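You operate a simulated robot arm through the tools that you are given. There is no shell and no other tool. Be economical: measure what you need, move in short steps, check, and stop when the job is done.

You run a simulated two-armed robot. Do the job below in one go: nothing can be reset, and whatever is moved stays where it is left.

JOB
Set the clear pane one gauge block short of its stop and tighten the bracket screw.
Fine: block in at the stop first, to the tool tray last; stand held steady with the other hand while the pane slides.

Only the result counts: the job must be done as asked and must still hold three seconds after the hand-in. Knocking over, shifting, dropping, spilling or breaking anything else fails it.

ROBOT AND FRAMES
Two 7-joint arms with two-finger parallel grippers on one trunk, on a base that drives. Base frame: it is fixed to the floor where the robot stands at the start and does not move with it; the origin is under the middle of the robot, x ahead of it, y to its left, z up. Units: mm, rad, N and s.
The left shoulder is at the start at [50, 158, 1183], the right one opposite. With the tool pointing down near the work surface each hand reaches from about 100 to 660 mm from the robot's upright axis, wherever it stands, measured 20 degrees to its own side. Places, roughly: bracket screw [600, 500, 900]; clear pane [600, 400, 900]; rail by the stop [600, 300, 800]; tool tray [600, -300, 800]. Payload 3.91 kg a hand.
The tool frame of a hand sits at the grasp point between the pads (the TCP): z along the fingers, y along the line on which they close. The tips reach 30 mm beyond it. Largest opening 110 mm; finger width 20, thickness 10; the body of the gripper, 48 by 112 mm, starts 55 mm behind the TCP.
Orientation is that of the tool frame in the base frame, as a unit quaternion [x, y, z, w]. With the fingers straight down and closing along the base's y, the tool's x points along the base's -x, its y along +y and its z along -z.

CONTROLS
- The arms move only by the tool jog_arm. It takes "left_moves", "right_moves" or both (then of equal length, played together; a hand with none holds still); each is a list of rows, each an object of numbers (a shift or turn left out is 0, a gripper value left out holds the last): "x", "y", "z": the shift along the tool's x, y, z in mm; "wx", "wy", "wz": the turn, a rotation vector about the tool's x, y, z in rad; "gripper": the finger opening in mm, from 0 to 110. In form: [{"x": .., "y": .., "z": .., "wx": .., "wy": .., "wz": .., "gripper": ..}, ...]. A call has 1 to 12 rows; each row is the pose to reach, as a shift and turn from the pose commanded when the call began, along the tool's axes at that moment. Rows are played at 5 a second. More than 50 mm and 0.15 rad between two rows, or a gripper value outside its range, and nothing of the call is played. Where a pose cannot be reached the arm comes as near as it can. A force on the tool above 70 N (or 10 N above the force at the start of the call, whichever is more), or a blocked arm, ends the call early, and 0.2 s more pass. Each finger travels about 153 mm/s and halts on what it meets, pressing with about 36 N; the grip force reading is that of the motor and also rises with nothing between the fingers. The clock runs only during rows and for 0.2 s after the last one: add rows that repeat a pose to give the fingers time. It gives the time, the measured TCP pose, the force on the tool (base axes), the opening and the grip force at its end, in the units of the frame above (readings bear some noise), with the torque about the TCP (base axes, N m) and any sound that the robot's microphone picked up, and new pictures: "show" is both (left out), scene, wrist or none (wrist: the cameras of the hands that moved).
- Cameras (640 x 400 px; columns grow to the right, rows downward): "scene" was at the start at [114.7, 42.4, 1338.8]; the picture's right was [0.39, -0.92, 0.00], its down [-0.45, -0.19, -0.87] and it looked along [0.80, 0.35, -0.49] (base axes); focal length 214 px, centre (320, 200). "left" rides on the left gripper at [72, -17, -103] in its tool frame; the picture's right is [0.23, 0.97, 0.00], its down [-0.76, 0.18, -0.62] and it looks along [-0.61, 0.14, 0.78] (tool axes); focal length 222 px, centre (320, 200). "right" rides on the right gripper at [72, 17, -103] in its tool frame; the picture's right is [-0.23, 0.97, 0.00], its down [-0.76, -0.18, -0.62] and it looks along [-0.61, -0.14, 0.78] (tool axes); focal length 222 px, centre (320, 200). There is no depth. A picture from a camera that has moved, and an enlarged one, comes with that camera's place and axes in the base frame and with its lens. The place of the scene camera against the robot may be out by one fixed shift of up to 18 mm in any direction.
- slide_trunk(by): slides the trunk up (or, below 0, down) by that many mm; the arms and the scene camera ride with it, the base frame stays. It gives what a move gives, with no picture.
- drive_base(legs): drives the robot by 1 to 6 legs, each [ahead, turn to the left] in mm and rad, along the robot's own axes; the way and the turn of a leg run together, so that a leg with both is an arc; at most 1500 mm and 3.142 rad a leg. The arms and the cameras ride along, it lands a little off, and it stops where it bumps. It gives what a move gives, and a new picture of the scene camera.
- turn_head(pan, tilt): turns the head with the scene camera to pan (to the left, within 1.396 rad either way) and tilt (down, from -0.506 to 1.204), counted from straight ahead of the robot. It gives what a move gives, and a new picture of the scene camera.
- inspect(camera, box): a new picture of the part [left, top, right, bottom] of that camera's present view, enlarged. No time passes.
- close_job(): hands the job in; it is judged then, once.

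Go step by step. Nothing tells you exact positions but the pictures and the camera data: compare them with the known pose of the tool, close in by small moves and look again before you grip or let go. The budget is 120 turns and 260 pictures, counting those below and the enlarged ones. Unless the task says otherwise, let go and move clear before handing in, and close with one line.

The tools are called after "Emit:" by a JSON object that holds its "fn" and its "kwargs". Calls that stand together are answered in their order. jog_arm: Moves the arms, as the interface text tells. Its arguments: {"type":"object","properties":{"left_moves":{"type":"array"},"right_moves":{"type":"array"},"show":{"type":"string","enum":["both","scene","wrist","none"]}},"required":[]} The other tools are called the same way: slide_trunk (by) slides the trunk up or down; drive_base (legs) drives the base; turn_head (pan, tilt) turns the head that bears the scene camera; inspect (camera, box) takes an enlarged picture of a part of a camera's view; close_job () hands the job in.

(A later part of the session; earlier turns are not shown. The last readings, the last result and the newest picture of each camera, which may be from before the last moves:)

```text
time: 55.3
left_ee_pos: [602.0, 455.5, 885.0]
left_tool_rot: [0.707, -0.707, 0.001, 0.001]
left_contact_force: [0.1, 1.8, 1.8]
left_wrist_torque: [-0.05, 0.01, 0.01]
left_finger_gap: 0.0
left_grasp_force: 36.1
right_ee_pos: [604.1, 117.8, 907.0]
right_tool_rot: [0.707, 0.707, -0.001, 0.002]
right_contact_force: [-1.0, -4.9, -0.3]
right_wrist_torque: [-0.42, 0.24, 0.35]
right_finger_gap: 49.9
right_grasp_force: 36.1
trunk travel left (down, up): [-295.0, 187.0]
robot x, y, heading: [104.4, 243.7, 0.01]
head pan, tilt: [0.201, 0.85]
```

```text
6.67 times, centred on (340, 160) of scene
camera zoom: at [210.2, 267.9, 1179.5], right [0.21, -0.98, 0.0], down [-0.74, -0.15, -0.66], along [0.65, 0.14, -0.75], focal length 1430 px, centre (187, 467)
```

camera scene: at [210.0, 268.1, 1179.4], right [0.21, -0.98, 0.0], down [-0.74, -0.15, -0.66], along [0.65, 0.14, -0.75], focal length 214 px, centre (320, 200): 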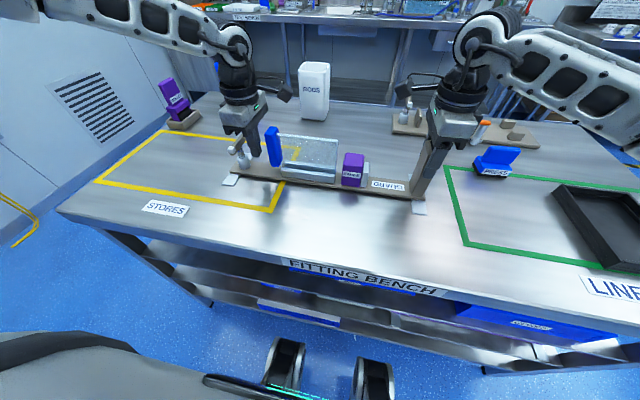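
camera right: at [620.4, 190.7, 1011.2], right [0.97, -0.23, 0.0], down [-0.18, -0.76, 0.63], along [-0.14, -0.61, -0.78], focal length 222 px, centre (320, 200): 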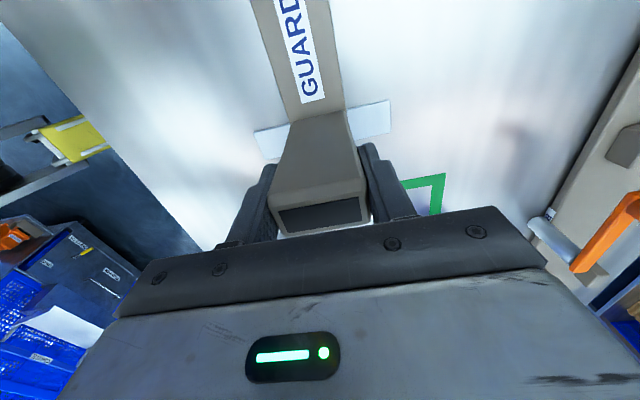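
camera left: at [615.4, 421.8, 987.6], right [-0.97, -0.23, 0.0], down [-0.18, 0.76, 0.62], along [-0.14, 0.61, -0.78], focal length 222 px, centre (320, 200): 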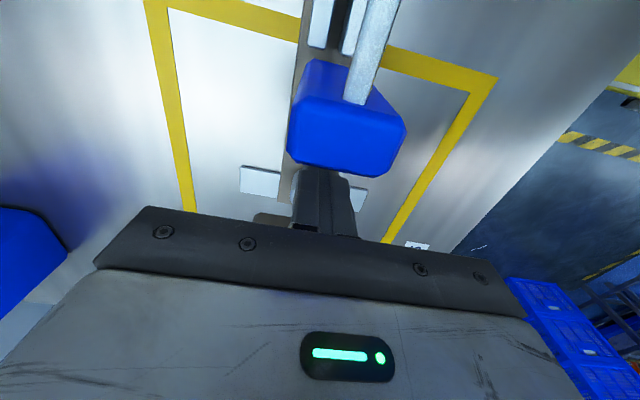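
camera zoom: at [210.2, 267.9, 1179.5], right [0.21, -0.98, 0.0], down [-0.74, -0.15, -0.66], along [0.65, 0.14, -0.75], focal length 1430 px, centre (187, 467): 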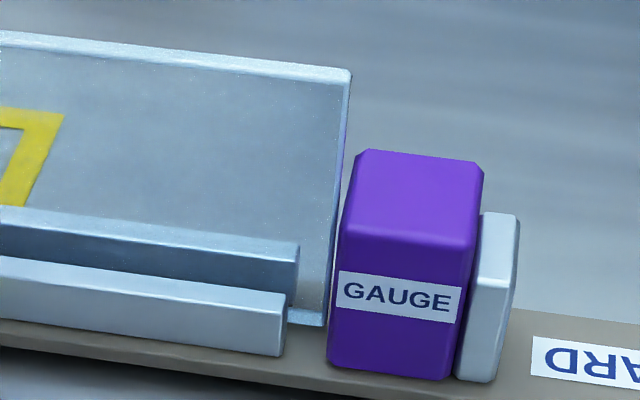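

Emit:
{"fn": "jog_arm", "kwargs": {"left_moves": [{"x": 1}, {"x": 2}, {"x": 3}, {"x": 3}], "show": "none"}}

Emit:
{"fn": "inspect", "kwargs": {"camera": "scene", "box": [300, 130, 380, 190]}}

```text
time: 56.3
left_ee_pos: [600.2, 453.2, 886.1]
left_tool_rot: [0.708, -0.706, -0.001, 0.001]
left_contact_force: [2.9, 5.2, 0.4]
left_wrist_torque: [-0.09, 0.01, 0.08]
left_finger_gap: 0.1
left_grasp_force: 36.4
right_ee_pos: [604.2, 117.2, 907.7]
right_tool_rot: [0.707, 0.707, -0.001, 0.002]
right_contact_force: [-1.8, -6.2, -0.5]
right_wrist_torque: [-0.53, -0.13, 0.48]
right_finger_gap: 49.8
right_grasp_force: 35.7
trunk travel left (down, up): [-295.0, 187.0]
robot x, y, heading: [103.2, 246.5, 0.009]
head pan, tilt: [0.201, 0.85]
```

```text
6.67 times, centred on (340, 160) of scene
camera zoom: at [210.4, 268.1, 1179.4], right [0.21, -0.98, 0.0], down [-0.74, -0.15, -0.66], along [0.65, 0.14, -0.75], focal length 1430 px, centre (187, 467)
```

zoom: 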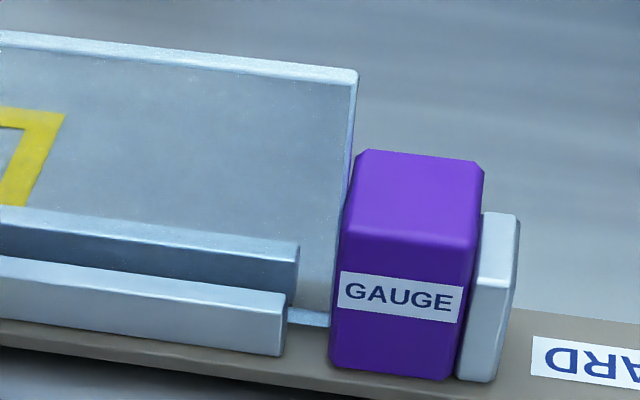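

Emit:
{"fn": "jog_arm", "kwargs": {"left_moves": [{"x": 1}, {"x": 2}, {"x": 3}, {"x": 3}], "show": "none"}}

Emit:
{"fn": "inspect", "kwargs": {"camera": "scene", "box": [300, 130, 380, 190]}}

```text
time: 57.3
left_ee_pos: [600.7, 453.3, 885.4]
left_tool_rot: [0.708, -0.706, -0.002, -0.001]
left_contact_force: [2.2, 22.6, 2.1]
left_wrist_torque: [-0.7, 0.04, 0.03]
left_finger_gap: 0.3
left_grasp_force: 36.5
right_ee_pos: [603.7, 116.0, 908.1]
right_tool_rot: [0.708, 0.706, -0.002, 0.003]
right_contact_force: [-2.1, -20.5, -0.6]
right_wrist_torque: [0.73, -0.09, 0.83]
right_finger_gap: 50.1
right_grasp_force: 35.9
trunk travel left (down, up): [-295.0, 187.0]
robot x, y, heading: [102.6, 244.6, 0.009]
head pan, tilt: [0.201, 0.85]
```

```text
6.67 times, centred on (340, 160) of scene
camera zoom: at [210.2, 268.2, 1179.5], right [0.21, -0.98, 0.0], down [-0.74, -0.15, -0.66], along [0.65, 0.14, -0.75], focal length 1430 px, centre (187, 467)
```

zoom: 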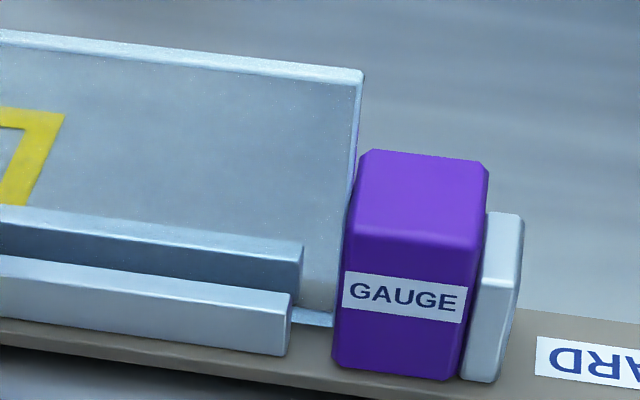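

The pane is against the block (about 20 N reaction). I'll back off the left hand, raise it, and check.

Emit:
{"fn": "jog_arm", "kwargs": {"left_moves": [{"x": -3}, {"x": -8}, {"x": -20}, {"x": -36, "z": -20}, {"x": -36, "z": -60}, {"x": -36, "z": -100}, {"x": -36, "z": -100}], "show": "wrist"}}

Emit:
{"fn": "inspect", "kwargs": {"camera": "scene", "box": [300, 130, 380, 190]}}

Emit:
{"fn": "inspect", "kwargs": {"camera": "left", "box": [200, 0, 392, 160]}}

```text
time: 58.9
left_ee_pos: [597.8, 487.9, 985.3]
left_tool_rot: [0.708, -0.706, 0.001, 0.0]
left_contact_force: [0.1, 0.8, 0.0]
left_wrist_torque: [-0.01, -0.06, -0.04]
left_finger_gap: 0.0
left_grasp_force: 35.5
right_ee_pos: [604.5, 118.9, 908.8]
right_tool_rot: [0.706, 0.708, 0.0, 0.0]
right_contact_force: [-1.2, 2.0, 0.1]
right_wrist_torque: [1.08, 0.27, 0.53]
right_finger_gap: 49.7
right_grasp_force: 35.6
trunk travel left (down, up): [-295.0, 187.0]
robot x, y, heading: [100.4, 245.3, 0.011]
head pan, tilt: [0.201, 0.85]
camera left: at [613.7, 414.4, 1086.4], right [-0.97, -0.23, 0.0], down [-0.18, 0.76, 0.62], along [-0.14, 0.61, -0.78], focal length 222 px, centre (320, 200)
```

left: 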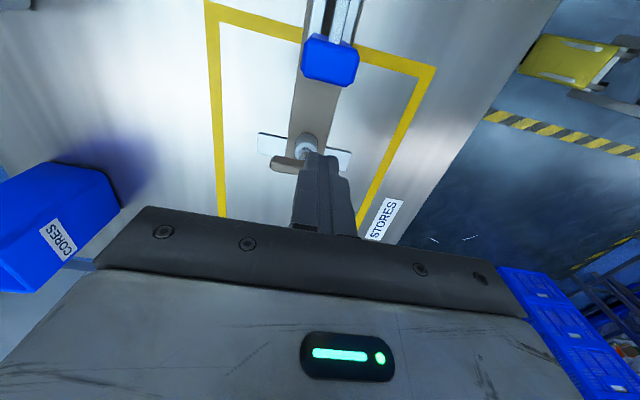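

```text
6.67 times, centred on (340, 160) of scene
camera zoom: at [210.2, 268.1, 1179.5], right [0.21, -0.98, 0.0], down [-0.74, -0.15, -0.66], along [0.65, 0.14, -0.75], focal length 1430 px, centre (187, 467)
```

zoom: 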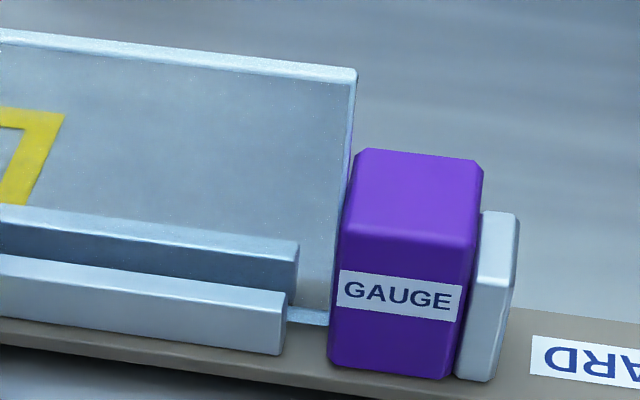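

```text
2.50 times, centred on (296, 80) of left
camera zoom: at [613.7, 414.4, 1086.4], right [-0.97, -0.23, 0.0], down [-0.18, 0.76, 0.62], along [-0.14, 0.61, -0.78], focal length 555 px, centre (380, 500)
```

zoom: 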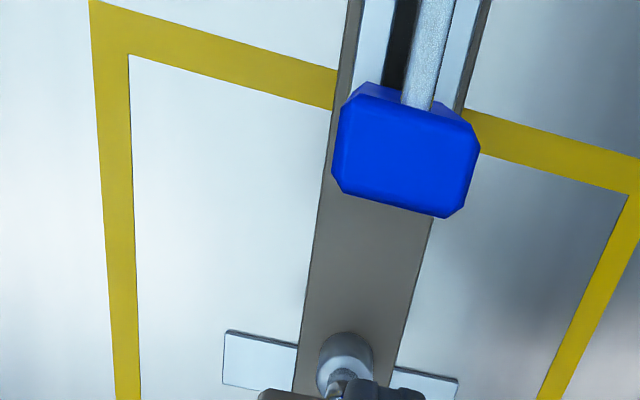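

The pane sits flush against the block and the stand settled back. Next I'll turn the left gripper to close along y and put it over the screw pivot at (600,542).

Emit:
{"fn": "jog_arm", "kwargs": {"left_moves": [{"x": -10, "wz": 0.145}, {"x": -20, "wz": 0.29}, {"x": -30, "wz": 0.435}, {"x": -40, "wz": 0.58}, {"x": -54, "y": -2, "wz": 0.725}, {"x": -54, "y": -2, "wz": 0.87}, {"x": -54, "y": -2, "wz": 1.015}, {"x": -54, "y": -2, "wz": 1.16, "gripper": 70}, {"x": -54, "y": -2, "wz": 1.305, "gripper": 70}, {"x": -54, "y": -2, "wz": 1.45, "gripper": 70}, {"x": -54, "y": -2, "wz": 1.57, "gripper": 70}, {"x": -54, "y": -2, "wz": 1.57, "gripper": 70}], "show": "wrist"}}

Emit:
{"fn": "inspect", "kwargs": {"camera": "left", "box": [220, 20, 412, 180]}}

```text
time: 61.5
left_ee_pos: [602.9, 542.2, 985.7]
left_tool_rot: [0.0, 1.0, 0.0, -0.001]
left_contact_force: [-0.4, 0.7, 0.3]
left_wrist_torque: [0.04, 0.01, 0.02]
left_finger_gap: 70.0
left_grasp_force: 0.0
right_ee_pos: [603.8, 118.5, 907.6]
right_tool_rot: [0.707, 0.707, -0.001, 0.002]
right_contact_force: [0.0, 1.8, 0.7]
right_wrist_torque: [0.5, -0.04, 0.22]
right_finger_gap: 49.9
right_grasp_force: 36.5
trunk travel left (down, up): [-295.0, 187.0]
robot x, y, heading: [100.2, 246.3, 0.01]
head pan, tilt: [0.201, 0.85]
camera left: at [528.9, 524.2, 1087.4], right [-0.23, 0.97, 0.0], down [0.76, 0.18, 0.62], along [0.61, 0.14, -0.78], focal length 222 px, centre (320, 200)
```

left: 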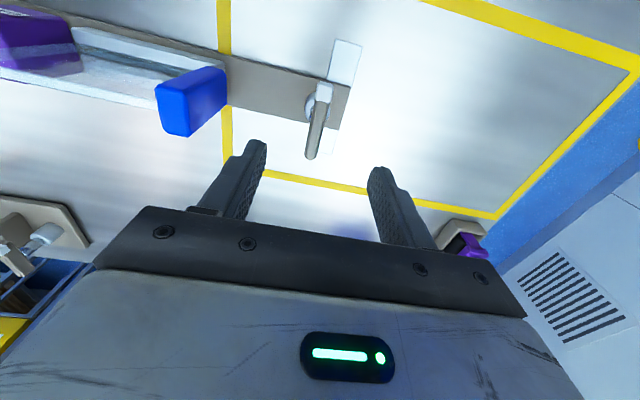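

```text
2.50 times, centred on (316, 100) of left
camera zoom: at [528.9, 524.2, 1087.4], right [-0.23, 0.97, 0.0], down [0.76, 0.18, 0.62], along [0.61, 0.14, -0.78], focal length 555 px, centre (330, 450)
```

zoom: 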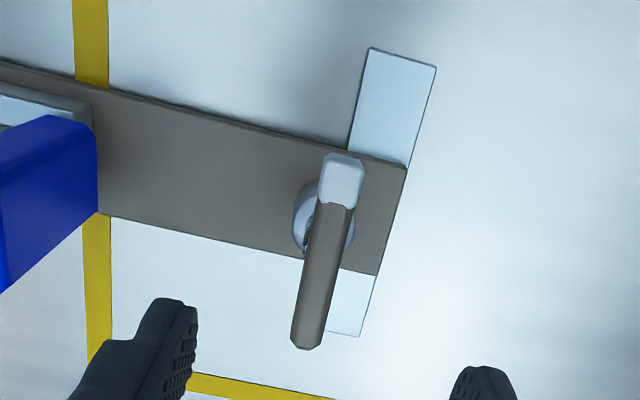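

The bar is at y≈540, pivot near (599,540). Before gripping, I'll test how far the wrist can turn clockwise just above the bar.

Emit:
{"fn": "jog_arm", "kwargs": {"left_moves": [{"x": 3, "y": -2, "z": 35, "wz": 0.14}, {"x": 3, "y": -2, "z": 65, "wz": 0.28}, {"x": 3, "y": -2, "z": 65, "wz": 0.42}, {"x": 3, "y": -2, "z": 65, "wz": 0.56}, {"x": 3, "y": -2, "z": 65, "wz": 0.7}, {"x": 3, "y": -2, "z": 65, "wz": 0.84}, {"x": 3, "y": -2, "z": 65, "wz": 0.98}, {"x": 3, "y": -2, "z": 65, "wz": 1.12}, {"x": 3, "y": -2, "z": 65, "wz": 1.26}, {"x": 3, "y": -2, "z": 65, "wz": 1.4}, {"x": 3, "y": -2, "z": 65, "wz": 1.54}], "show": "none"}}

```text
time: 63.9
left_ee_pos: [405.7, 364.7, 877.1]
left_tool_rot: [0.667, 0.744, 0.025, 0.011]
left_contact_force: [-0.7, -0.5, -0.2]
left_wrist_torque: [-0.05, 0.02, 0.01]
left_finger_gap: 70.1
left_grasp_force: 0.1
left hand out of reach, approached as far as the arm can: row 4, 5, 6, 7, 8, 9, 10, 11
right_ee_pos: [604.6, 118.7, 907.9]
right_tool_rot: [0.706, 0.708, 0.0, 0.001]
right_contact_force: [-0.7, -1.8, 0.0]
right_wrist_torque: [0.22, -0.2, 0.18]
right_finger_gap: 49.8
right_grasp_force: 36.1
trunk travel left (down, up): [-295.0, 187.0]
robot x, y, heading: [106.0, 242.5, 0.007]
head pan, tilt: [0.201, 0.85]
```

The arm strayed when it ran out of range. I'll lift it and check that nothing was touched.

Emit:
{"fn": "jog_arm", "kwargs": {"left_moves": [{"z": -40}, {"z": -80}, {"z": -110}, {"z": -110}], "show": "scene"}}

Emit:
{"fn": "inspect", "kwargs": {"camera": "scene", "box": [210, 100, 450, 250]}}

```text
time: 64.9
left_ee_pos: [394.9, 358.0, 986.2]
left_tool_rot: [0.664, 0.747, 0.027, 0.012]
left_contact_force: [0.3, 0.1, -0.3]
left_wrist_torque: [-0.02, 0.02, -0.01]
left_finger_gap: 70.2
left_grasp_force: 0.0
left hand out of reach, approached as far as the arm can: row 1, 2, 3, 4
right_ee_pos: [605.1, 117.8, 907.6]
right_tool_rot: [0.707, 0.707, -0.001, 0.001]
right_contact_force: [-2.0, 0.6, 0.5]
right_wrist_torque: [0.32, -0.07, 0.56]
right_finger_gap: 49.8
right_grasp_force: 36.0
trunk travel left (down, up): [-295.0, 187.0]
robot x, y, heading: [102.3, 242.8, 0.007]
head pan, tilt: [0.201, 0.85]
camera scene: at [210.2, 268.1, 1179.4], right [0.21, -0.98, 0.0], down [-0.74, -0.15, -0.66], along [0.65, 0.14, -0.75], focal length 214 px, centre (320, 200)
```

scene: 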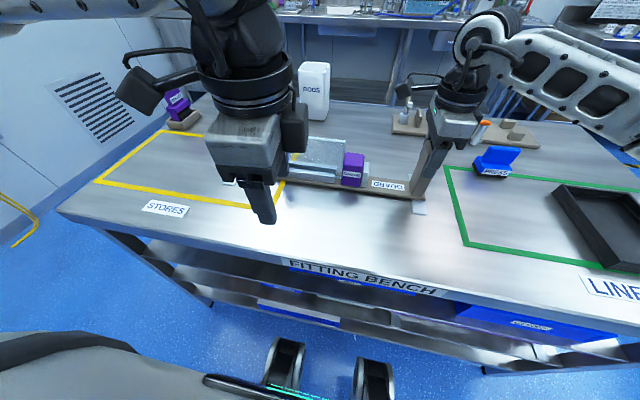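

```text
2.67 times, centred on (330, 175) of scene
camera zoom: at [210.2, 268.1, 1179.4], right [0.21, -0.98, 0.0], down [-0.74, -0.15, -0.66], along [0.65, 0.14, -0.75], focal length 572 px, centre (293, 267)
```

zoom: 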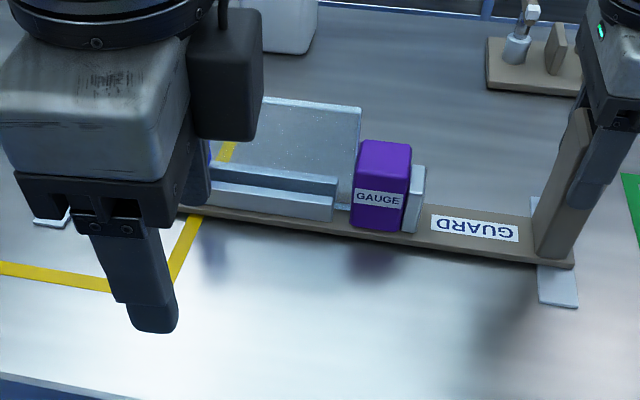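

Nothing was disturbed. I'll turn the wrist back to neutral here.

Emit:
{"fn": "jog_arm", "kwargs": {"left_moves": [{"wz": -0.14}, {"wz": -0.28}, {"wz": -0.42}, {"wz": -0.56}, {"wz": -0.7}, {"wz": -0.84}, {"wz": -0.98}, {"wz": -1.12}, {"wz": -1.26}, {"wz": -1.4}, {"wz": -1.46}, {"wz": -1.46}], "show": "none"}}

```text
time: 67.5
left_ee_pos: [394.3, 358.0, 987.7]
left_tool_rot: [-0.001, 1.0, 0.012, 0.026]
left_contact_force: [-0.2, -0.1, -0.2]
left_wrist_torque: [-0.01, 0.02, 0.03]
left_finger_gap: 70.0
left_grasp_force: 0.1
right_ee_pos: [603.6, 117.1, 908.2]
right_tool_rot: [0.707, 0.707, -0.001, 0.001]
right_contact_force: [-1.6, 0.5, 0.4]
right_wrist_torque: [0.64, 0.05, 0.53]
right_finger_gap: 50.0
right_grasp_force: 35.8
trunk travel left (down, up): [-295.0, 187.0]
robot x, y, heading: [102.7, 243.7, 0.005]
head pan, tilt: [0.201, 0.85]
```

Emit:
{"fn": "jog_arm", "kwargs": {"left_moves": [{"x": -18, "y": 16, "z": -10, "wx": 0.024, "wy": 0.052}, {"x": -36, "y": 32, "z": -15, "wx": 0.024, "wy": 0.052}, {"x": -60, "y": 54, "z": -15, "wx": 0.024, "wy": 0.052}, {"x": -90, "y": 80, "z": -15, "wx": 0.024, "wy": 0.052}, {"x": -120, "y": 106, "z": -15, "wx": 0.024, "wy": 0.052}, {"x": -150, "y": 132, "z": -15, "wx": 0.024, "wy": 0.052}, {"x": -180, "y": 160, "z": -15, "wx": 0.024, "wy": 0.052}, {"x": -206, "y": 182, "z": -15, "wx": 0.024, "wy": 0.052}, {"x": -206, "y": 182, "z": -15, "wx": 0.024, "wy": 0.052}], "show": "none"}}

Emit:
{"fn": "jog_arm", "kwargs": {"left_moves": [{"wz": -0.145}, {"wz": -0.29}, {"wz": -0.435}, {"wz": -0.58}, {"wz": -0.725}, {"wz": -0.87}, {"wz": -1.015}, {"wz": -1.16}, {"wz": -1.305}, {"wz": -1.45}, {"wz": -1.57}], "show": "none"}}

Emit:
{"fn": "jog_arm", "kwargs": {"left_moves": [{"wz": -0.145}, {"wz": -0.29}, {"wz": -0.435}, {"wz": -0.58}, {"wz": -0.725}, {"wz": -0.87}, {"wz": -1.015}, {"wz": -1.16}, {"wz": -1.305}, {"wz": -1.45}, {"wz": -1.57}], "show": "none"}}

```text
time: 69.5
left_ee_pos: [600.7, 539.9, 1018.5]
left_tool_rot: [0.0, 1.0, 0.001, -0.001]
left_contact_force: [0.9, 0.6, -0.4]
left_wrist_torque: [0.0, 0.02, 0.02]
left_finger_gap: 70.2
left_grasp_force: 0.1
right_ee_pos: [604.3, 117.1, 908.4]
right_tool_rot: [0.707, 0.707, -0.001, 0.001]
right_contact_force: [-0.1, -1.0, 0.2]
right_wrist_torque: [0.3, 0.17, 0.05]
right_finger_gap: 50.0
right_grasp_force: 35.6
trunk travel left (down, up): [-295.0, 187.0]
robot x, y, heading: [103.6, 247.0, 0.009]
head pan, tilt: [0.201, 0.85]
```

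```text
time: 71.9
left_ee_pos: [598.6, 539.3, 1016.2]
left_tool_rot: [0.708, -0.706, 0.001, 0.001]
left_contact_force: [0.3, -0.6, 0.3]
left_wrist_torque: [-0.01, -0.03, 0.01]
left_finger_gap: 70.0
left_grasp_force: 0.0
right_ee_pos: [604.2, 117.7, 907.0]
right_tool_rot: [0.707, 0.707, -0.002, 0.001]
right_contact_force: [-0.6, -2.1, 0.3]
right_wrist_torque: [-0.14, 0.02, -0.13]
right_finger_gap: 50.0
right_grasp_force: 36.1
trunk travel left (down, up): [-295.0, 187.0]
robot x, y, heading: [104.1, 241.8, 0.005]
head pan, tilt: [0.201, 0.85]
```

```text
time: 74.3
left_ee_pos: [598.8, 539.4, 1016.9]
left_tool_rot: [1.0, 0.001, 0.0, 0.001]
left_contact_force: [0.2, 0.1, -0.6]
left_wrist_torque: [0.0, 0.01, 0.02]
left_finger_gap: 70.0
left_grasp_force: 0.0
right_ee_pos: [604.8, 118.0, 908.1]
right_tool_rot: [0.707, 0.707, -0.001, 0.002]
right_contact_force: [0.3, -2.0, 0.0]
right_wrist_torque: [-0.28, 0.08, 0.14]
right_finger_gap: 49.8
right_grasp_force: 36.0
trunk travel left (down, up): [-295.0, 187.0]
robot x, y, heading: [99.4, 246.6, 0.005]
head pan, tilt: [0.201, 0.85]
```

The opposite yaw (-π) is reachable, giving a full half-turn clockwise. I'll check alignment from here.

Emit:
{"fn": "inspect", "kwargs": {"camera": "left", "box": [200, 0, 440, 200]}}

Emit:
{"fn": "inspect", "kwargs": {"camera": "scene", "box": [210, 80, 338, 200]}}

```text
2.00 times, centred on (320, 100) of left
camera zoom: at [671.0, 556.5, 1119.2], right [0.23, -0.97, 0.0], down [-0.76, -0.18, 0.62], along [-0.61, -0.14, -0.78], focal length 444 px, centre (320, 400)
```

zoom: 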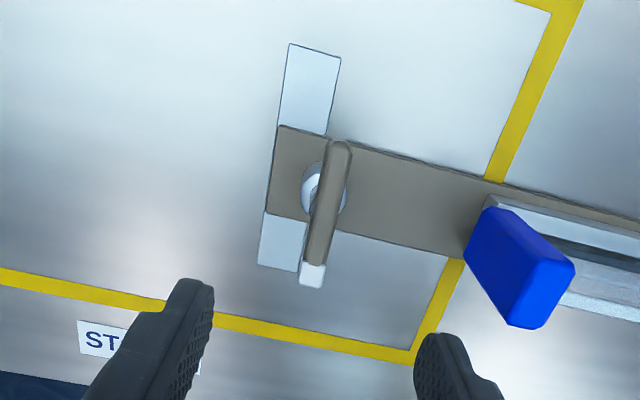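

```text
3.33 times, centred on (274, 140) of scene
camera zoom: at [210.3, 268.0, 1179.5], right [0.21, -0.98, 0.0], down [-0.74, -0.15, -0.66], along [0.65, 0.14, -0.75], focal length 715 px, centre (473, 400)
```

zoom: 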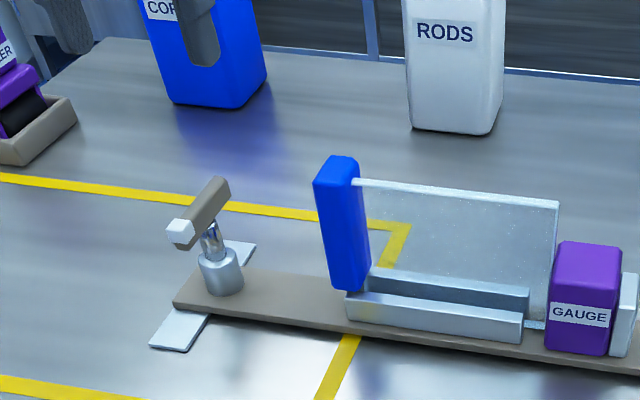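

The bar is centred at about (602.5,538.3) with its top at z≈877. I'll descend in stages with the fingers straddling it.

Emit:
{"fn": "jog_arm", "kwargs": {"left_moves": [{"x": 3.7, "y": 1, "z": 40}, {"x": 3.7, "y": 1, "z": 85}, {"x": 3.7, "y": 1, "z": 85}], "show": "none"}}

Emit:
{"fn": "inspect", "kwargs": {"camera": "left", "box": [200, 50, 440, 250]}}

```text
time: 75.1
left_ee_pos: [603.2, 538.2, 932.0]
left_tool_rot: [1.0, 0.0, -0.001, 0.002]
left_contact_force: [0.5, -0.5, -0.4]
left_wrist_torque: [0.01, 0.0, -0.02]
left_finger_gap: 70.0
left_grasp_force: 0.0
right_ee_pos: [604.6, 118.9, 907.3]
right_tool_rot: [0.707, 0.707, -0.001, 0.001]
right_contact_force: [1.7, -0.3, 1.1]
right_wrist_torque: [-0.35, 0.14, 0.05]
right_finger_gap: 50.2
right_grasp_force: 35.9
trunk travel left (down, up): [-295.0, 187.0]
robot x, y, heading: [97.5, 243.0, 0.007]
head pan, tilt: [0.201, 0.85]
```

```text
2.00 times, centred on (320, 150) of left
camera zoom: at [675.1, 555.2, 1034.3], right [0.23, -0.97, 0.0], down [-0.76, -0.18, 0.62], along [-0.61, -0.14, -0.78], focal length 444 px, centre (320, 300)
```

zoom: 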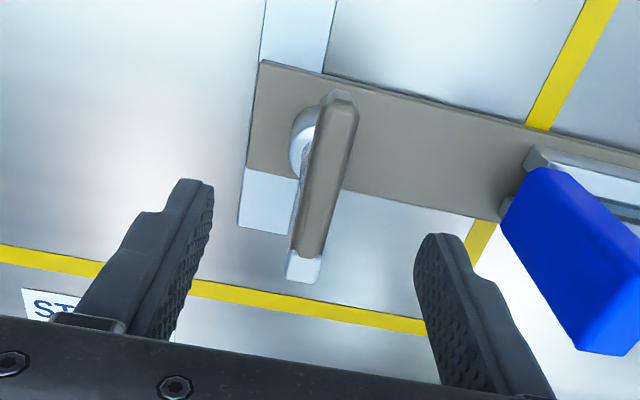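

Emit:
{"fn": "jog_arm", "kwargs": {"left_moves": [{"z": 30}, {"z": 55}, {"z": 55}], "show": "none"}}

Emit:
{"fn": "inspect", "kwargs": {"camera": "scene", "box": [210, 110, 306, 190]}}

Emit:
{"fn": "inspect", "kwargs": {"camera": "left", "box": [200, 80, 440, 250]}}

```text
time: 75.9
left_ee_pos: [601.1, 538.3, 876.2]
left_tool_rot: [1.0, -0.002, -0.001, 0.0]
left_contact_force: [-0.7, 0.1, 0.3]
left_wrist_torque: [0.0, 0.0, -0.01]
left_finger_gap: 70.1
left_grasp_force: 0.0
right_ee_pos: [604.6, 117.2, 907.6]
right_tool_rot: [0.707, 0.707, -0.002, 0.001]
right_contact_force: [1.1, -0.2, -0.8]
right_wrist_torque: [-0.19, 0.11, 0.04]
right_finger_gap: 49.8
right_grasp_force: 35.7
trunk travel left (down, up): [-295.0, 187.0]
robot x, y, heading: [106.5, 246.5, 0.005]
head pan, tilt: [0.201, 0.85]
```

```text
5.00 times, centred on (258, 150) of scene
camera zoom: at [210.3, 268.2, 1179.5], right [0.21, -0.98, 0.0], down [-0.74, -0.15, -0.66], along [0.65, 0.14, -0.75], focal length 1072 px, centre (630, 450)
```

zoom: 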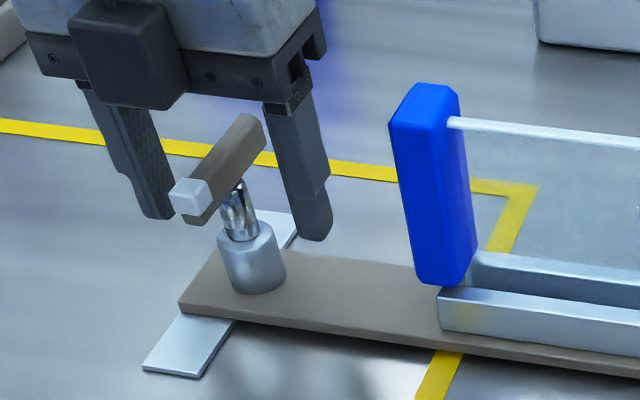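

```text
2.35 times, centred on (320, 165) of left
camera zoom: at [674.6, 554.7, 978.8], right [0.23, -0.97, 0.0], down [-0.76, -0.18, 0.62], along [-0.61, -0.14, -0.78], focal length 523 px, centre (320, 282)
```

zoom: 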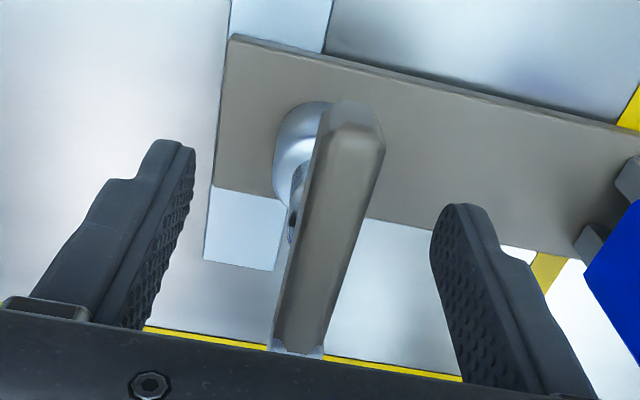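

The fingers straddle the bar, so I'll close gently.

Emit:
{"fn": "jog_arm", "kwargs": {"left_moves": [{"gripper": 40}, {"gripper": 25}, {"gripper": 15}, {"gripper": 8}, {"gripper": 8}, {"gripper": 8}], "show": "none"}}

Emit:
{"fn": "inspect", "kwargs": {"camera": "scene", "box": [210, 110, 402, 230]}}

```text
time: 77.3
left_ee_pos: [602.5, 538.9, 876.7]
left_tool_rot: [1.0, 0.0, 0.0, 0.0]
left_contact_force: [1.6, 8.4, 1.1]
left_wrist_torque: [-0.19, -0.05, 0.01]
left_finger_gap: 15.2
left_grasp_force: 36.0
right_ee_pos: [604.6, 117.3, 907.7]
right_tool_rot: [0.708, 0.706, -0.001, 0.002]
right_contact_force: [-1.5, -6.4, 0.8]
right_wrist_torque: [1.04, -0.1, 0.5]
right_finger_gap: 50.1
right_grasp_force: 35.9
trunk travel left (down, up): [-295.0, 187.0]
robot x, y, heading: [103.4, 244.8, 0.01]
head pan, tilt: [0.201, 0.85]
```

```text
3.33 times, centred on (306, 170) of scene
camera zoom: at [210.2, 268.2, 1179.4], right [0.21, -0.98, 0.0], down [-0.74, -0.15, -0.66], along [0.65, 0.14, -0.75], focal length 715 px, centre (367, 300)
```

zoom: 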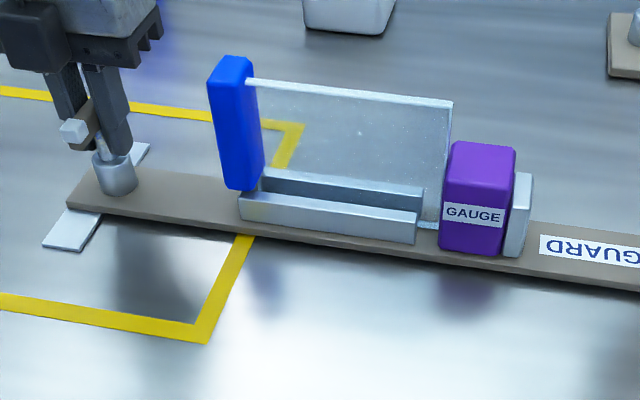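

The bar is gripped (15 mm). I'll relieve the side load and turn clockwise about 0.5 rad while watching torque.

Emit:
{"fn": "jog_arm", "kwargs": {"left_moves": [{"y": -1.5}, {"y": -1.5, "wz": 0.1}, {"y": -1.5, "wz": 0.2}, {"y": -1.5, "wz": 0.3}, {"y": -1.5, "wz": 0.4}, {"y": -1.5, "wz": 0.4}], "show": "none"}}

Emit:
{"fn": "inspect", "kwargs": {"camera": "scene", "box": [210, 110, 402, 230]}}

```text
time: 78.7
left_ee_pos: [601.8, 539.1, 876.4]
left_tool_rot: [0.98, -0.201, -0.001, 0.001]
left_contact_force: [-2.4, -2.0, 0.5]
left_wrist_torque: [0.76, 0.41, -0.02]
left_finger_gap: 15.2
left_grasp_force: 36.1
right_ee_pos: [603.1, 117.3, 907.2]
right_tool_rot: [0.708, 0.707, -0.001, 0.001]
right_contact_force: [0.8, 1.2, 0.2]
right_wrist_torque: [-0.71, 0.23, -0.24]
right_finger_gap: 49.8
right_grasp_force: 36.0
trunk travel left (down, up): [-295.0, 187.0]
robot x, y, heading: [101.9, 243.4, 0.005]
head pan, tilt: [0.201, 0.85]
```

```text
3.33 times, centred on (306, 170) of scene
camera zoom: at [210.1, 268.0, 1179.5], right [0.21, -0.98, 0.0], down [-0.74, -0.15, -0.66], along [0.65, 0.14, -0.75], focal length 715 px, centre (367, 300)
```

zoom: 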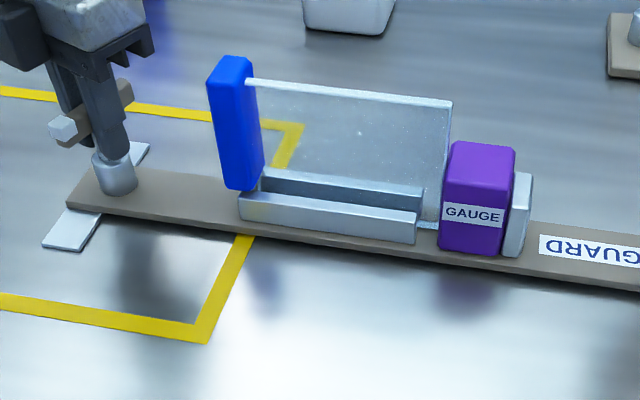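

It turns freely clockwise. I'll continue.

Emit:
{"fn": "jog_arm", "kwargs": {"left_moves": [{"wz": 0.12}, {"wz": 0.24}, {"wz": 0.36}, {"wz": 0.48}, {"wz": 0.6}, {"wz": 0.6}], "show": "none"}}

Emit:
{"fn": "jog_arm", "kwargs": {"left_moves": [{"wz": 0.12}, {"wz": 0.24}, {"wz": 0.36}, {"wz": 0.48}, {"wz": 0.57}, {"wz": 0.57}], "show": "wrist"}}

Emit:
{"fn": "inspect", "kwargs": {"camera": "scene", "box": [210, 110, 402, 230]}}

```text
time: 80.1
left_ee_pos: [601.6, 540.5, 876.3]
left_tool_rot: [0.877, -0.481, 0.0, 0.001]
left_contact_force: [1.1, 1.3, 0.2]
left_wrist_torque: [0.64, -0.51, 0.02]
left_finger_gap: 15.2
left_grasp_force: 35.5
right_ee_pos: [604.9, 117.1, 907.3]
right_tool_rot: [0.706, 0.708, 0.0, 0.001]
right_contact_force: [-1.3, -1.4, 0.2]
right_wrist_torque: [0.12, 0.24, 0.65]
right_finger_gap: 50.1
right_grasp_force: 35.3
trunk travel left (down, up): [-295.0, 187.0]
robot x, y, heading: [100.6, 243.7, 0.007]
head pan, tilt: [0.201, 0.85]
```

```text
time: 81.5
left_ee_pos: [602.3, 540.6, 876.4]
left_tool_rot: [-0.707, 0.708, 0.001, -0.002]
left_contact_force: [2.7, 4.9, -0.8]
left_wrist_torque: [0.63, -0.7, 0.03]
left_finger_gap: 15.0
left_grasp_force: 36.0
right_ee_pos: [604.6, 116.4, 908.1]
right_tool_rot: [0.706, 0.708, -0.002, 0.001]
right_contact_force: [-2.8, -3.7, 0.7]
right_wrist_torque: [0.43, 0.2, 0.99]
right_finger_gap: 50.0
right_grasp_force: 35.8
trunk travel left (down, up): [-295.0, 187.0]
robot x, y, heading: [102.1, 246.2, 0.005]
head pan, tilt: [0.201, 0.85]
camera left: at [618.9, 467.7, 979.2], right [-0.97, -0.23, 0.0], down [-0.18, 0.76, 0.62], along [-0.14, 0.61, -0.78], focal length 222 px, centre (320, 200)
```

left: 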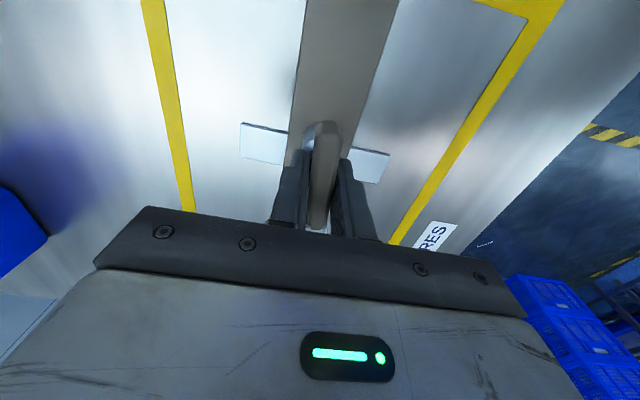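

```text
3.33 times, centred on (306, 170) of scene
camera zoom: at [210.3, 268.3, 1179.5], right [0.21, -0.98, 0.0], down [-0.74, -0.15, -0.66], along [0.65, 0.14, -0.75], focal length 715 px, centre (367, 300)
```

zoom: 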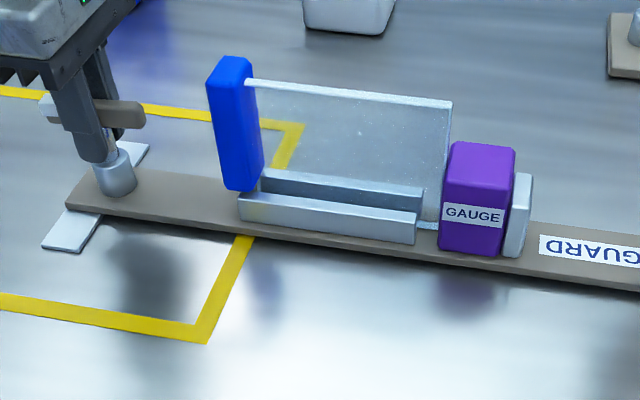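

It has turned 90° with no resistance yet, so I'll keep going.

Emit:
{"fn": "jog_arm", "kwargs": {"left_moves": [{"x": -0.7, "wz": 0.12}, {"x": -0.7, "wz": 0.24}, {"x": -0.7, "wz": 0.36}, {"x": -0.7, "wz": 0.48}, {"x": -0.7, "wz": 0.6}, {"x": -0.7, "wz": 0.72}, {"x": -0.7, "wz": 0.8}, {"x": -0.7, "wz": 0.8}], "show": "none"}}

Emit:
{"fn": "jog_arm", "kwargs": {"left_moves": [{"wz": 0.12}, {"wz": 0.24}, {"wz": 0.36}, {"wz": 0.48}, {"wz": 0.6}, {"wz": 0.7}, {"wz": 0.77}, {"wz": 0.77}], "show": "none"}}

Emit:
{"fn": "inspect", "kwargs": {"camera": "scene", "box": [210, 110, 402, 230]}}

```text
time: 83.3
left_ee_pos: [601.4, 540.0, 875.7]
left_tool_rot: [-0.375, 0.927, -0.001, 0.0]
left_contact_force: [3.8, -2.2, 0.4]
left_wrist_torque: [-0.29, 0.09, -0.01]
left_finger_gap: 15.3
left_grasp_force: 36.0
right_ee_pos: [604.2, 118.2, 908.2]
right_tool_rot: [0.706, 0.708, 0.0, 0.0]
right_contact_force: [-4.0, 0.5, 0.2]
right_wrist_torque: [-0.59, -0.36, 1.14]
right_finger_gap: 50.1
right_grasp_force: 35.7
trunk travel left (down, up): [-295.0, 187.0]
robot x, y, heading: [102.1, 243.6, 0.002]
head pan, tilt: [0.201, 0.85]
```

```text
time: 85.1
left_ee_pos: [602.3, 539.5, 876.2]
left_tool_rot: [0.002, 1.0, -0.001, 0.0]
left_contact_force: [0.7, -15.3, 2.2]
left_wrist_torque: [-0.18, 0.03, 0.03]
left_finger_gap: 15.2
left_grasp_force: 35.9
right_ee_pos: [604.0, 118.4, 907.2]
right_tool_rot: [0.707, 0.707, -0.001, 0.001]
right_contact_force: [-1.4, 12.1, 0.0]
right_wrist_torque: [-0.85, -0.11, 0.67]
right_finger_gap: 49.7
right_grasp_force: 35.6
trunk travel left (down, up): [-295.0, 187.0]
robot x, y, heading: [102.2, 241.3, 0.005]
head pan, tilt: [0.201, 0.85]
```

```text
3.33 times, centred on (306, 170) of scene
camera zoom: at [210.2, 268.1, 1179.4], right [0.21, -0.98, 0.0], down [-0.74, -0.15, -0.66], along [0.65, 0.14, -0.75], focal length 715 px, centre (367, 300)
```

zoom: 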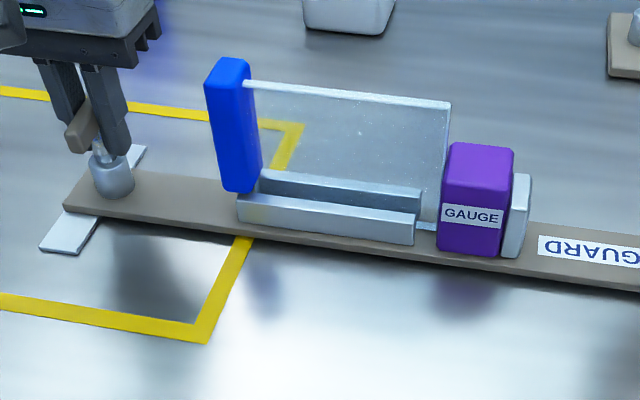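

The bar has made 180° with no resistance. I'll relieve the side load, let go, rise, wind the wrist back to -π, and take another half turn.

Emit:
{"fn": "jog_arm", "kwargs": {"left_moves": [{"y": -2.5}, {"y": -2.5}, {"y": -2.5, "gripper": 40}, {"y": -2.5, "gripper": 70}, {"y": -2.5, "z": -30}, {"y": -2.5, "z": -65}, {"y": -2.5, "z": -65}], "show": "none"}}

Emit:
{"fn": "jog_arm", "kwargs": {"left_moves": [{"wz": -0.145}, {"wz": -0.29}, {"wz": -0.435}, {"wz": -0.58}, {"wz": -0.725}, {"wz": -0.87}, {"wz": -1.015}, {"wz": -1.16}, {"wz": -1.305}, {"wz": -1.45}, {"wz": -1.57}], "show": "none"}}

Emit:
{"fn": "jog_arm", "kwargs": {"left_moves": [{"wz": -0.145}, {"wz": -0.29}, {"wz": -0.435}, {"wz": -0.58}, {"wz": -0.725}, {"wz": -0.87}, {"wz": -1.015}, {"wz": -1.16}, {"wz": -1.305}, {"wz": -1.45}, {"wz": -1.57}], "show": "none"}}

Emit:
{"fn": "inspect", "kwargs": {"camera": "left", "box": [200, 30, 440, 230]}}

Emit:
{"fn": "inspect", "kwargs": {"camera": "scene", "box": [210, 110, 402, 230]}}

```text
time: 86.7
left_ee_pos: [602.5, 537.5, 942.5]
left_tool_rot: [0.0, 1.0, 0.0, -0.001]
left_contact_force: [0.1, 0.3, 0.2]
left_wrist_torque: [0.01, 0.02, -0.01]
left_finger_gap: 69.9
left_grasp_force: 0.0
right_ee_pos: [605.2, 117.2, 908.2]
right_tool_rot: [0.708, 0.706, -0.002, 0.001]
right_contact_force: [1.3, -2.4, 1.1]
right_wrist_torque: [-0.51, 0.25, -0.19]
right_finger_gap: 49.7
right_grasp_force: 36.4
trunk travel left (down, up): [-295.0, 187.0]
robot x, y, heading: [102.6, 242.2, 0.013]
head pan, tilt: [0.201, 0.85]
```

```text
time: 89.1
left_ee_pos: [603.9, 538.3, 942.8]
left_tool_rot: [0.708, -0.706, 0.0, 0.001]
left_contact_force: [-0.4, 0.3, 0.2]
left_wrist_torque: [0.02, 0.0, 0.04]
left_finger_gap: 70.2
left_grasp_force: 0.0
right_ee_pos: [604.1, 117.8, 906.9]
right_tool_rot: [0.707, 0.707, -0.001, 0.001]
right_contact_force: [1.3, -2.7, 0.7]
right_wrist_torque: [-1.01, -0.09, 0.09]
right_finger_gap: 50.0
right_grasp_force: 36.0
trunk travel left (down, up): [-295.0, 187.0]
robot x, y, heading: [101.8, 246.1, 0.004]
head pan, tilt: [0.201, 0.85]
```

```text
time: 91.5
left_ee_pos: [601.5, 537.8, 941.9]
left_tool_rot: [1.0, 0.001, -0.001, 0.0]
left_contact_force: [-0.1, -0.2, -0.1]
left_wrist_torque: [-0.01, 0.0, -0.01]
left_finger_gap: 70.2
left_grasp_force: 0.1
right_ee_pos: [605.5, 117.9, 907.3]
right_tool_rot: [0.708, 0.706, -0.001, 0.002]
right_contact_force: [0.5, -1.8, 0.0]
right_wrist_torque: [-0.46, 0.08, 0.17]
right_finger_gap: 49.8
right_grasp_force: 36.0
trunk travel left (down, up): [-295.0, 187.0]
robot x, y, heading: [102.7, 245.9, 0.012]
head pan, tilt: [0.201, 0.85]
```

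```text
2.00 times, centred on (320, 130) of left
camera zoom: at [674.3, 554.9, 1044.2], right [0.23, -0.97, 0.0], down [-0.76, -0.18, 0.62], along [-0.61, -0.14, -0.78], focal length 444 px, centre (320, 340)
```

zoom: 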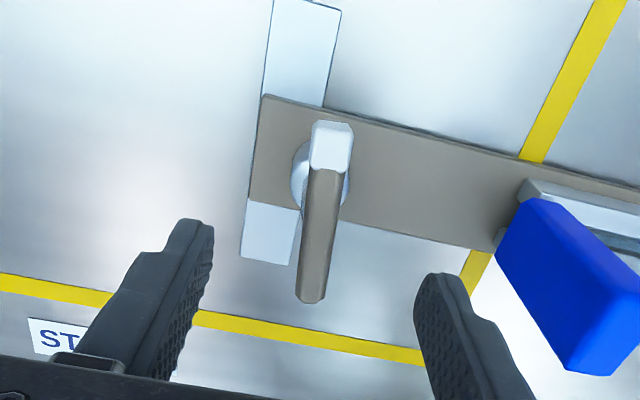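

```text
3.33 times, centred on (306, 170) of scene
camera zoom: at [210.2, 268.0, 1179.5], right [0.21, -0.98, 0.0], down [-0.74, -0.15, -0.66], along [0.65, 0.14, -0.75], focal length 715 px, centre (367, 300)
```

zoom: 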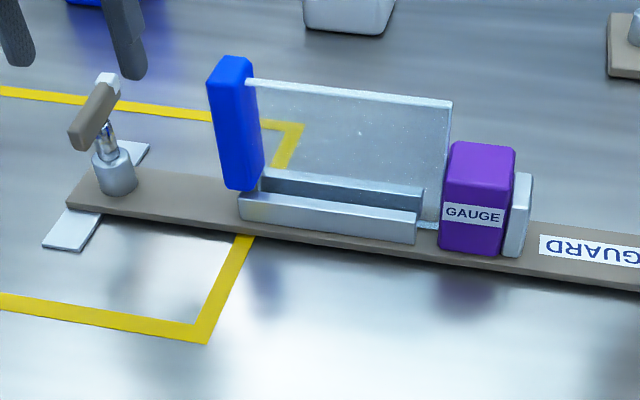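

The white tip is now at the far end, so the screw has done half a turn. I'll grip and turn again.

Emit:
{"fn": "jog_arm", "kwargs": {"left_moves": [{"z": 35}, {"z": 66}, {"z": 66}, {"z": 66, "gripper": 35}, {"z": 66, "gripper": 8}, {"z": 66, "gripper": 8}, {"z": 66, "gripper": 8}], "show": "none"}}

Emit:
{"fn": "jog_arm", "kwargs": {"left_moves": [{"wz": 0.12}, {"wz": 0.24}, {"wz": 0.36}, {"wz": 0.48}, {"wz": 0.6}, {"wz": 0.72}, {"wz": 0.8}, {"wz": 0.8}], "show": "none"}}

```text
time: 93.1
left_ee_pos: [602.9, 538.2, 875.1]
left_tool_rot: [1.0, 0.0, -0.001, 0.0]
left_contact_force: [0.4, 8.4, 0.7]
left_wrist_torque: [0.09, -0.15, 0.04]
left_finger_gap: 15.0
left_grasp_force: 36.1
right_ee_pos: [603.9, 117.7, 907.1]
right_tool_rot: [0.707, 0.707, -0.001, 0.002]
right_contact_force: [-1.6, -7.2, -0.4]
right_wrist_torque: [0.97, -0.09, 0.45]
right_finger_gap: 50.0
right_grasp_force: 36.1
trunk travel left (down, up): [-295.0, 187.0]
robot x, y, heading: [104.6, 245.8, 0.011]
head pan, tilt: [0.201, 0.85]
```

```text
time: 94.9
left_ee_pos: [602.3, 539.9, 875.6]
left_tool_rot: [0.92, -0.392, -0.001, 0.0]
left_contact_force: [4.1, 11.0, 0.0]
left_wrist_torque: [0.95, -0.1, 0.01]
left_finger_gap: 15.4
left_grasp_force: 35.2
right_ee_pos: [605.0, 116.5, 907.6]
right_tool_rot: [0.707, 0.707, -0.002, 0.001]
right_contact_force: [-1.2, -11.8, 0.6]
right_wrist_torque: [0.15, 0.14, 0.73]
right_finger_gap: 49.9
right_grasp_force: 35.5
trunk travel left (down, up): [-295.0, 187.0]
robot x, y, heading: [99.1, 240.9, 0.006]
head pan, tilt: [0.201, 0.85]
```

Emit:
{"fn": "jog_arm", "kwargs": {"left_moves": [{"x": -1.1, "y": -1, "wz": 0.12}, {"x": -1.1, "y": -1, "wz": 0.24}, {"x": -1.1, "y": -1, "wz": 0.36}, {"x": -1.1, "y": -1, "wz": 0.48}, {"x": -1.1, "y": -1, "wz": 0.6}, {"x": -1.1, "y": -1, "wz": 0.72}, {"x": -1.1, "y": -1, "wz": 0.8}, {"x": -1.1, "y": -1, "wz": 0.8}], "show": "none"}}

Emit:
{"fn": "jog_arm", "kwargs": {"left_moves": [{"wz": 0.12}, {"wz": 0.24}, {"wz": 0.36}, {"wz": 0.48}, {"wz": 0.6}, {"wz": 0.72}, {"wz": 0.8}, {"wz": 0.8}], "show": "none"}}

```text
time: 96.7
left_ee_pos: [601.5, 542.0, 875.4]
left_tool_rot: [-0.696, 0.719, -0.001, 0.0]
left_contact_force: [1.6, 9.8, 0.0]
left_wrist_torque: [0.23, -0.71, 0.0]
left_finger_gap: 15.1
left_grasp_force: 35.8
right_ee_pos: [603.1, 117.8, 908.1]
right_tool_rot: [0.707, 0.707, -0.001, 0.002]
right_contact_force: [-0.8, -9.8, 1.2]
right_wrist_torque: [-0.59, 0.14, 0.92]
right_finger_gap: 50.0
right_grasp_force: 36.0
trunk travel left (down, up): [-295.0, 187.0]
robot x, y, heading: [102.2, 246.4, 0.011]
head pan, tilt: [0.201, 0.85]
```

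```text
time: 98.5
left_ee_pos: [601.9, 540.2, 875.9]
left_tool_rot: [-0.366, 0.931, -0.002, -0.001]
left_contact_force: [7.8, 3.2, 1.2]
left_wrist_torque: [-0.52, -0.05, 3.3]
left_finger_gap: 36.6
left_grasp_force: 36.0
right_ee_pos: [605.5, 117.5, 906.6]
right_tool_rot: [0.706, 0.708, -0.001, 0.001]
right_contact_force: [-8.3, -0.1, -0.6]
right_wrist_torque: [0.22, -0.36, -0.1]
right_finger_gap: 49.8
right_grasp_force: 36.0
trunk travel left (down, up): [-295.0, 187.0]
robot x, y, heading: [101.9, 244.8, 0.013]
head pan, tilt: [0.201, 0.85]
```

The torque jumped to 3.3 N·m and the fingers were forced open, so the screw has come up tight. I'll look before easing off.

Emit:
{"fn": "inspect", "kwargs": {"camera": "scene", "box": [210, 110, 402, 230]}}

Emit:
{"fn": "inspect", "kwargs": {"camera": "left", "box": [220, 80, 412, 240]}}

```text
3.33 times, centred on (306, 170) of scene
camera zoom: at [210.1, 268.5, 1179.5], right [0.21, -0.98, 0.0], down [-0.74, -0.15, -0.66], along [0.65, 0.14, -0.75], focal length 715 px, centre (367, 300)
```

zoom: 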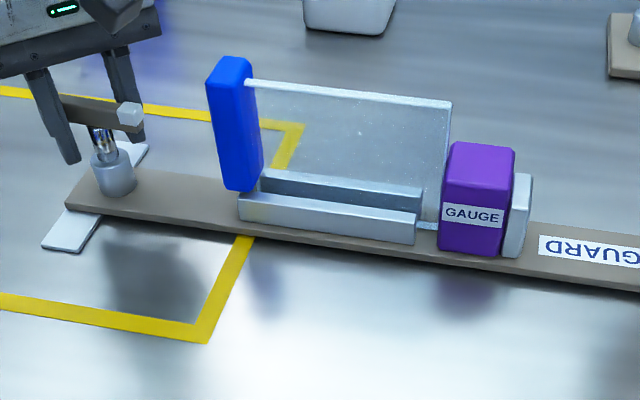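

```text
2.50 times, centred on (316, 160) of left
camera zoom: at [560.4, 478.3, 978.6], right [-0.83, 0.56, 0.0], down [0.44, 0.65, 0.62], along [0.35, 0.52, -0.78], focal length 555 px, centre (330, 300)
```

zoom: 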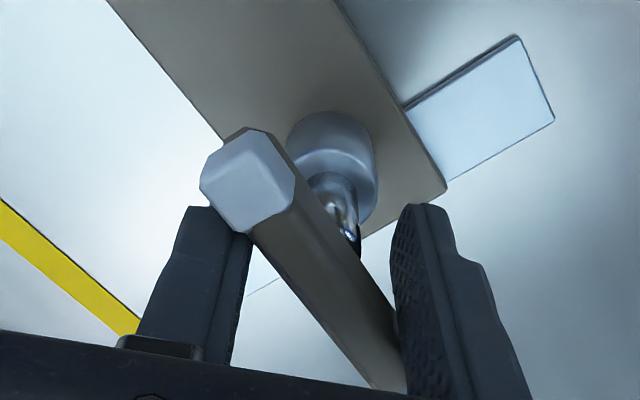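

The bar stopped at about 270° with the tip toward the pane and is tight. I'll open and lift the left hand straight up.

Emit:
{"fn": "jog_arm", "kwargs": {"left_moves": [{"gripper": 60}, {"gripper": 85}, {"gripper": 85}, {"z": -40, "gripper": 85}, {"z": -80, "gripper": 85}, {"z": -120, "gripper": 85}, {"z": -120, "gripper": 85}], "show": "wrist"}}

Emit:
{"fn": "inspect", "kwargs": {"camera": "scene", "box": [210, 110, 402, 230]}}

```text
time: 100.1
left_ee_pos: [600.6, 538.9, 994.4]
left_tool_rot: [-0.361, 0.933, 0.001, 0.0]
left_contact_force: [-0.4, 1.2, 0.1]
left_wrist_torque: [0.01, -0.02, -0.01]
left_finger_gap: 84.9
left_grasp_force: 0.0
right_ee_pos: [604.4, 118.1, 907.2]
right_tool_rot: [0.707, 0.707, 0.0, 0.001]
right_contact_force: [-1.2, -0.2, -0.2]
right_wrist_torque: [0.88, 0.18, 0.58]
right_finger_gap: 49.9
right_grasp_force: 36.1
trunk travel left (down, up): [-295.0, 187.0]
robot x, y, heading: [98.4, 246.2, 0.012]
head pan, tilt: [0.201, 0.85]
camera left: at [559.0, 477.8, 1096.8], right [-0.82, 0.57, 0.0], down [0.44, 0.64, 0.62], along [0.35, 0.51, -0.78], focal length 222 px, centre (320, 200)
```

left: 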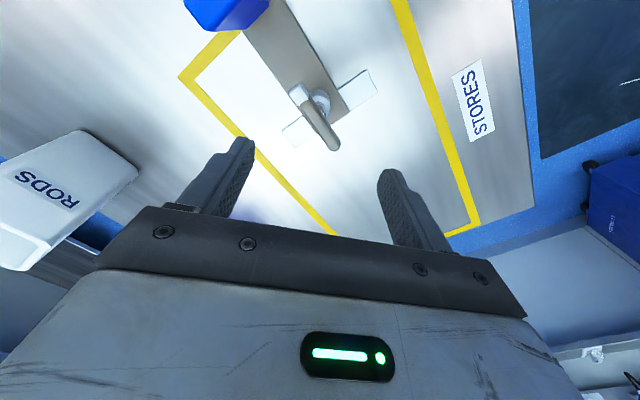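

```text
3.33 times, centred on (306, 170) of scene
camera zoom: at [210.2, 268.0, 1179.5], right [0.21, -0.98, 0.0], down [-0.74, -0.15, -0.66], along [0.65, 0.14, -0.75], focal length 715 px, centre (367, 300)
```

zoom: 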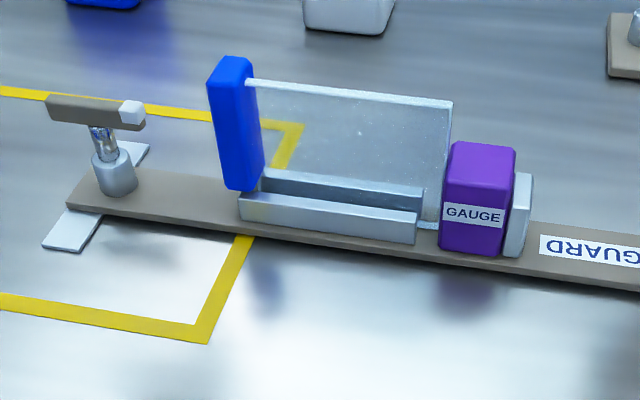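

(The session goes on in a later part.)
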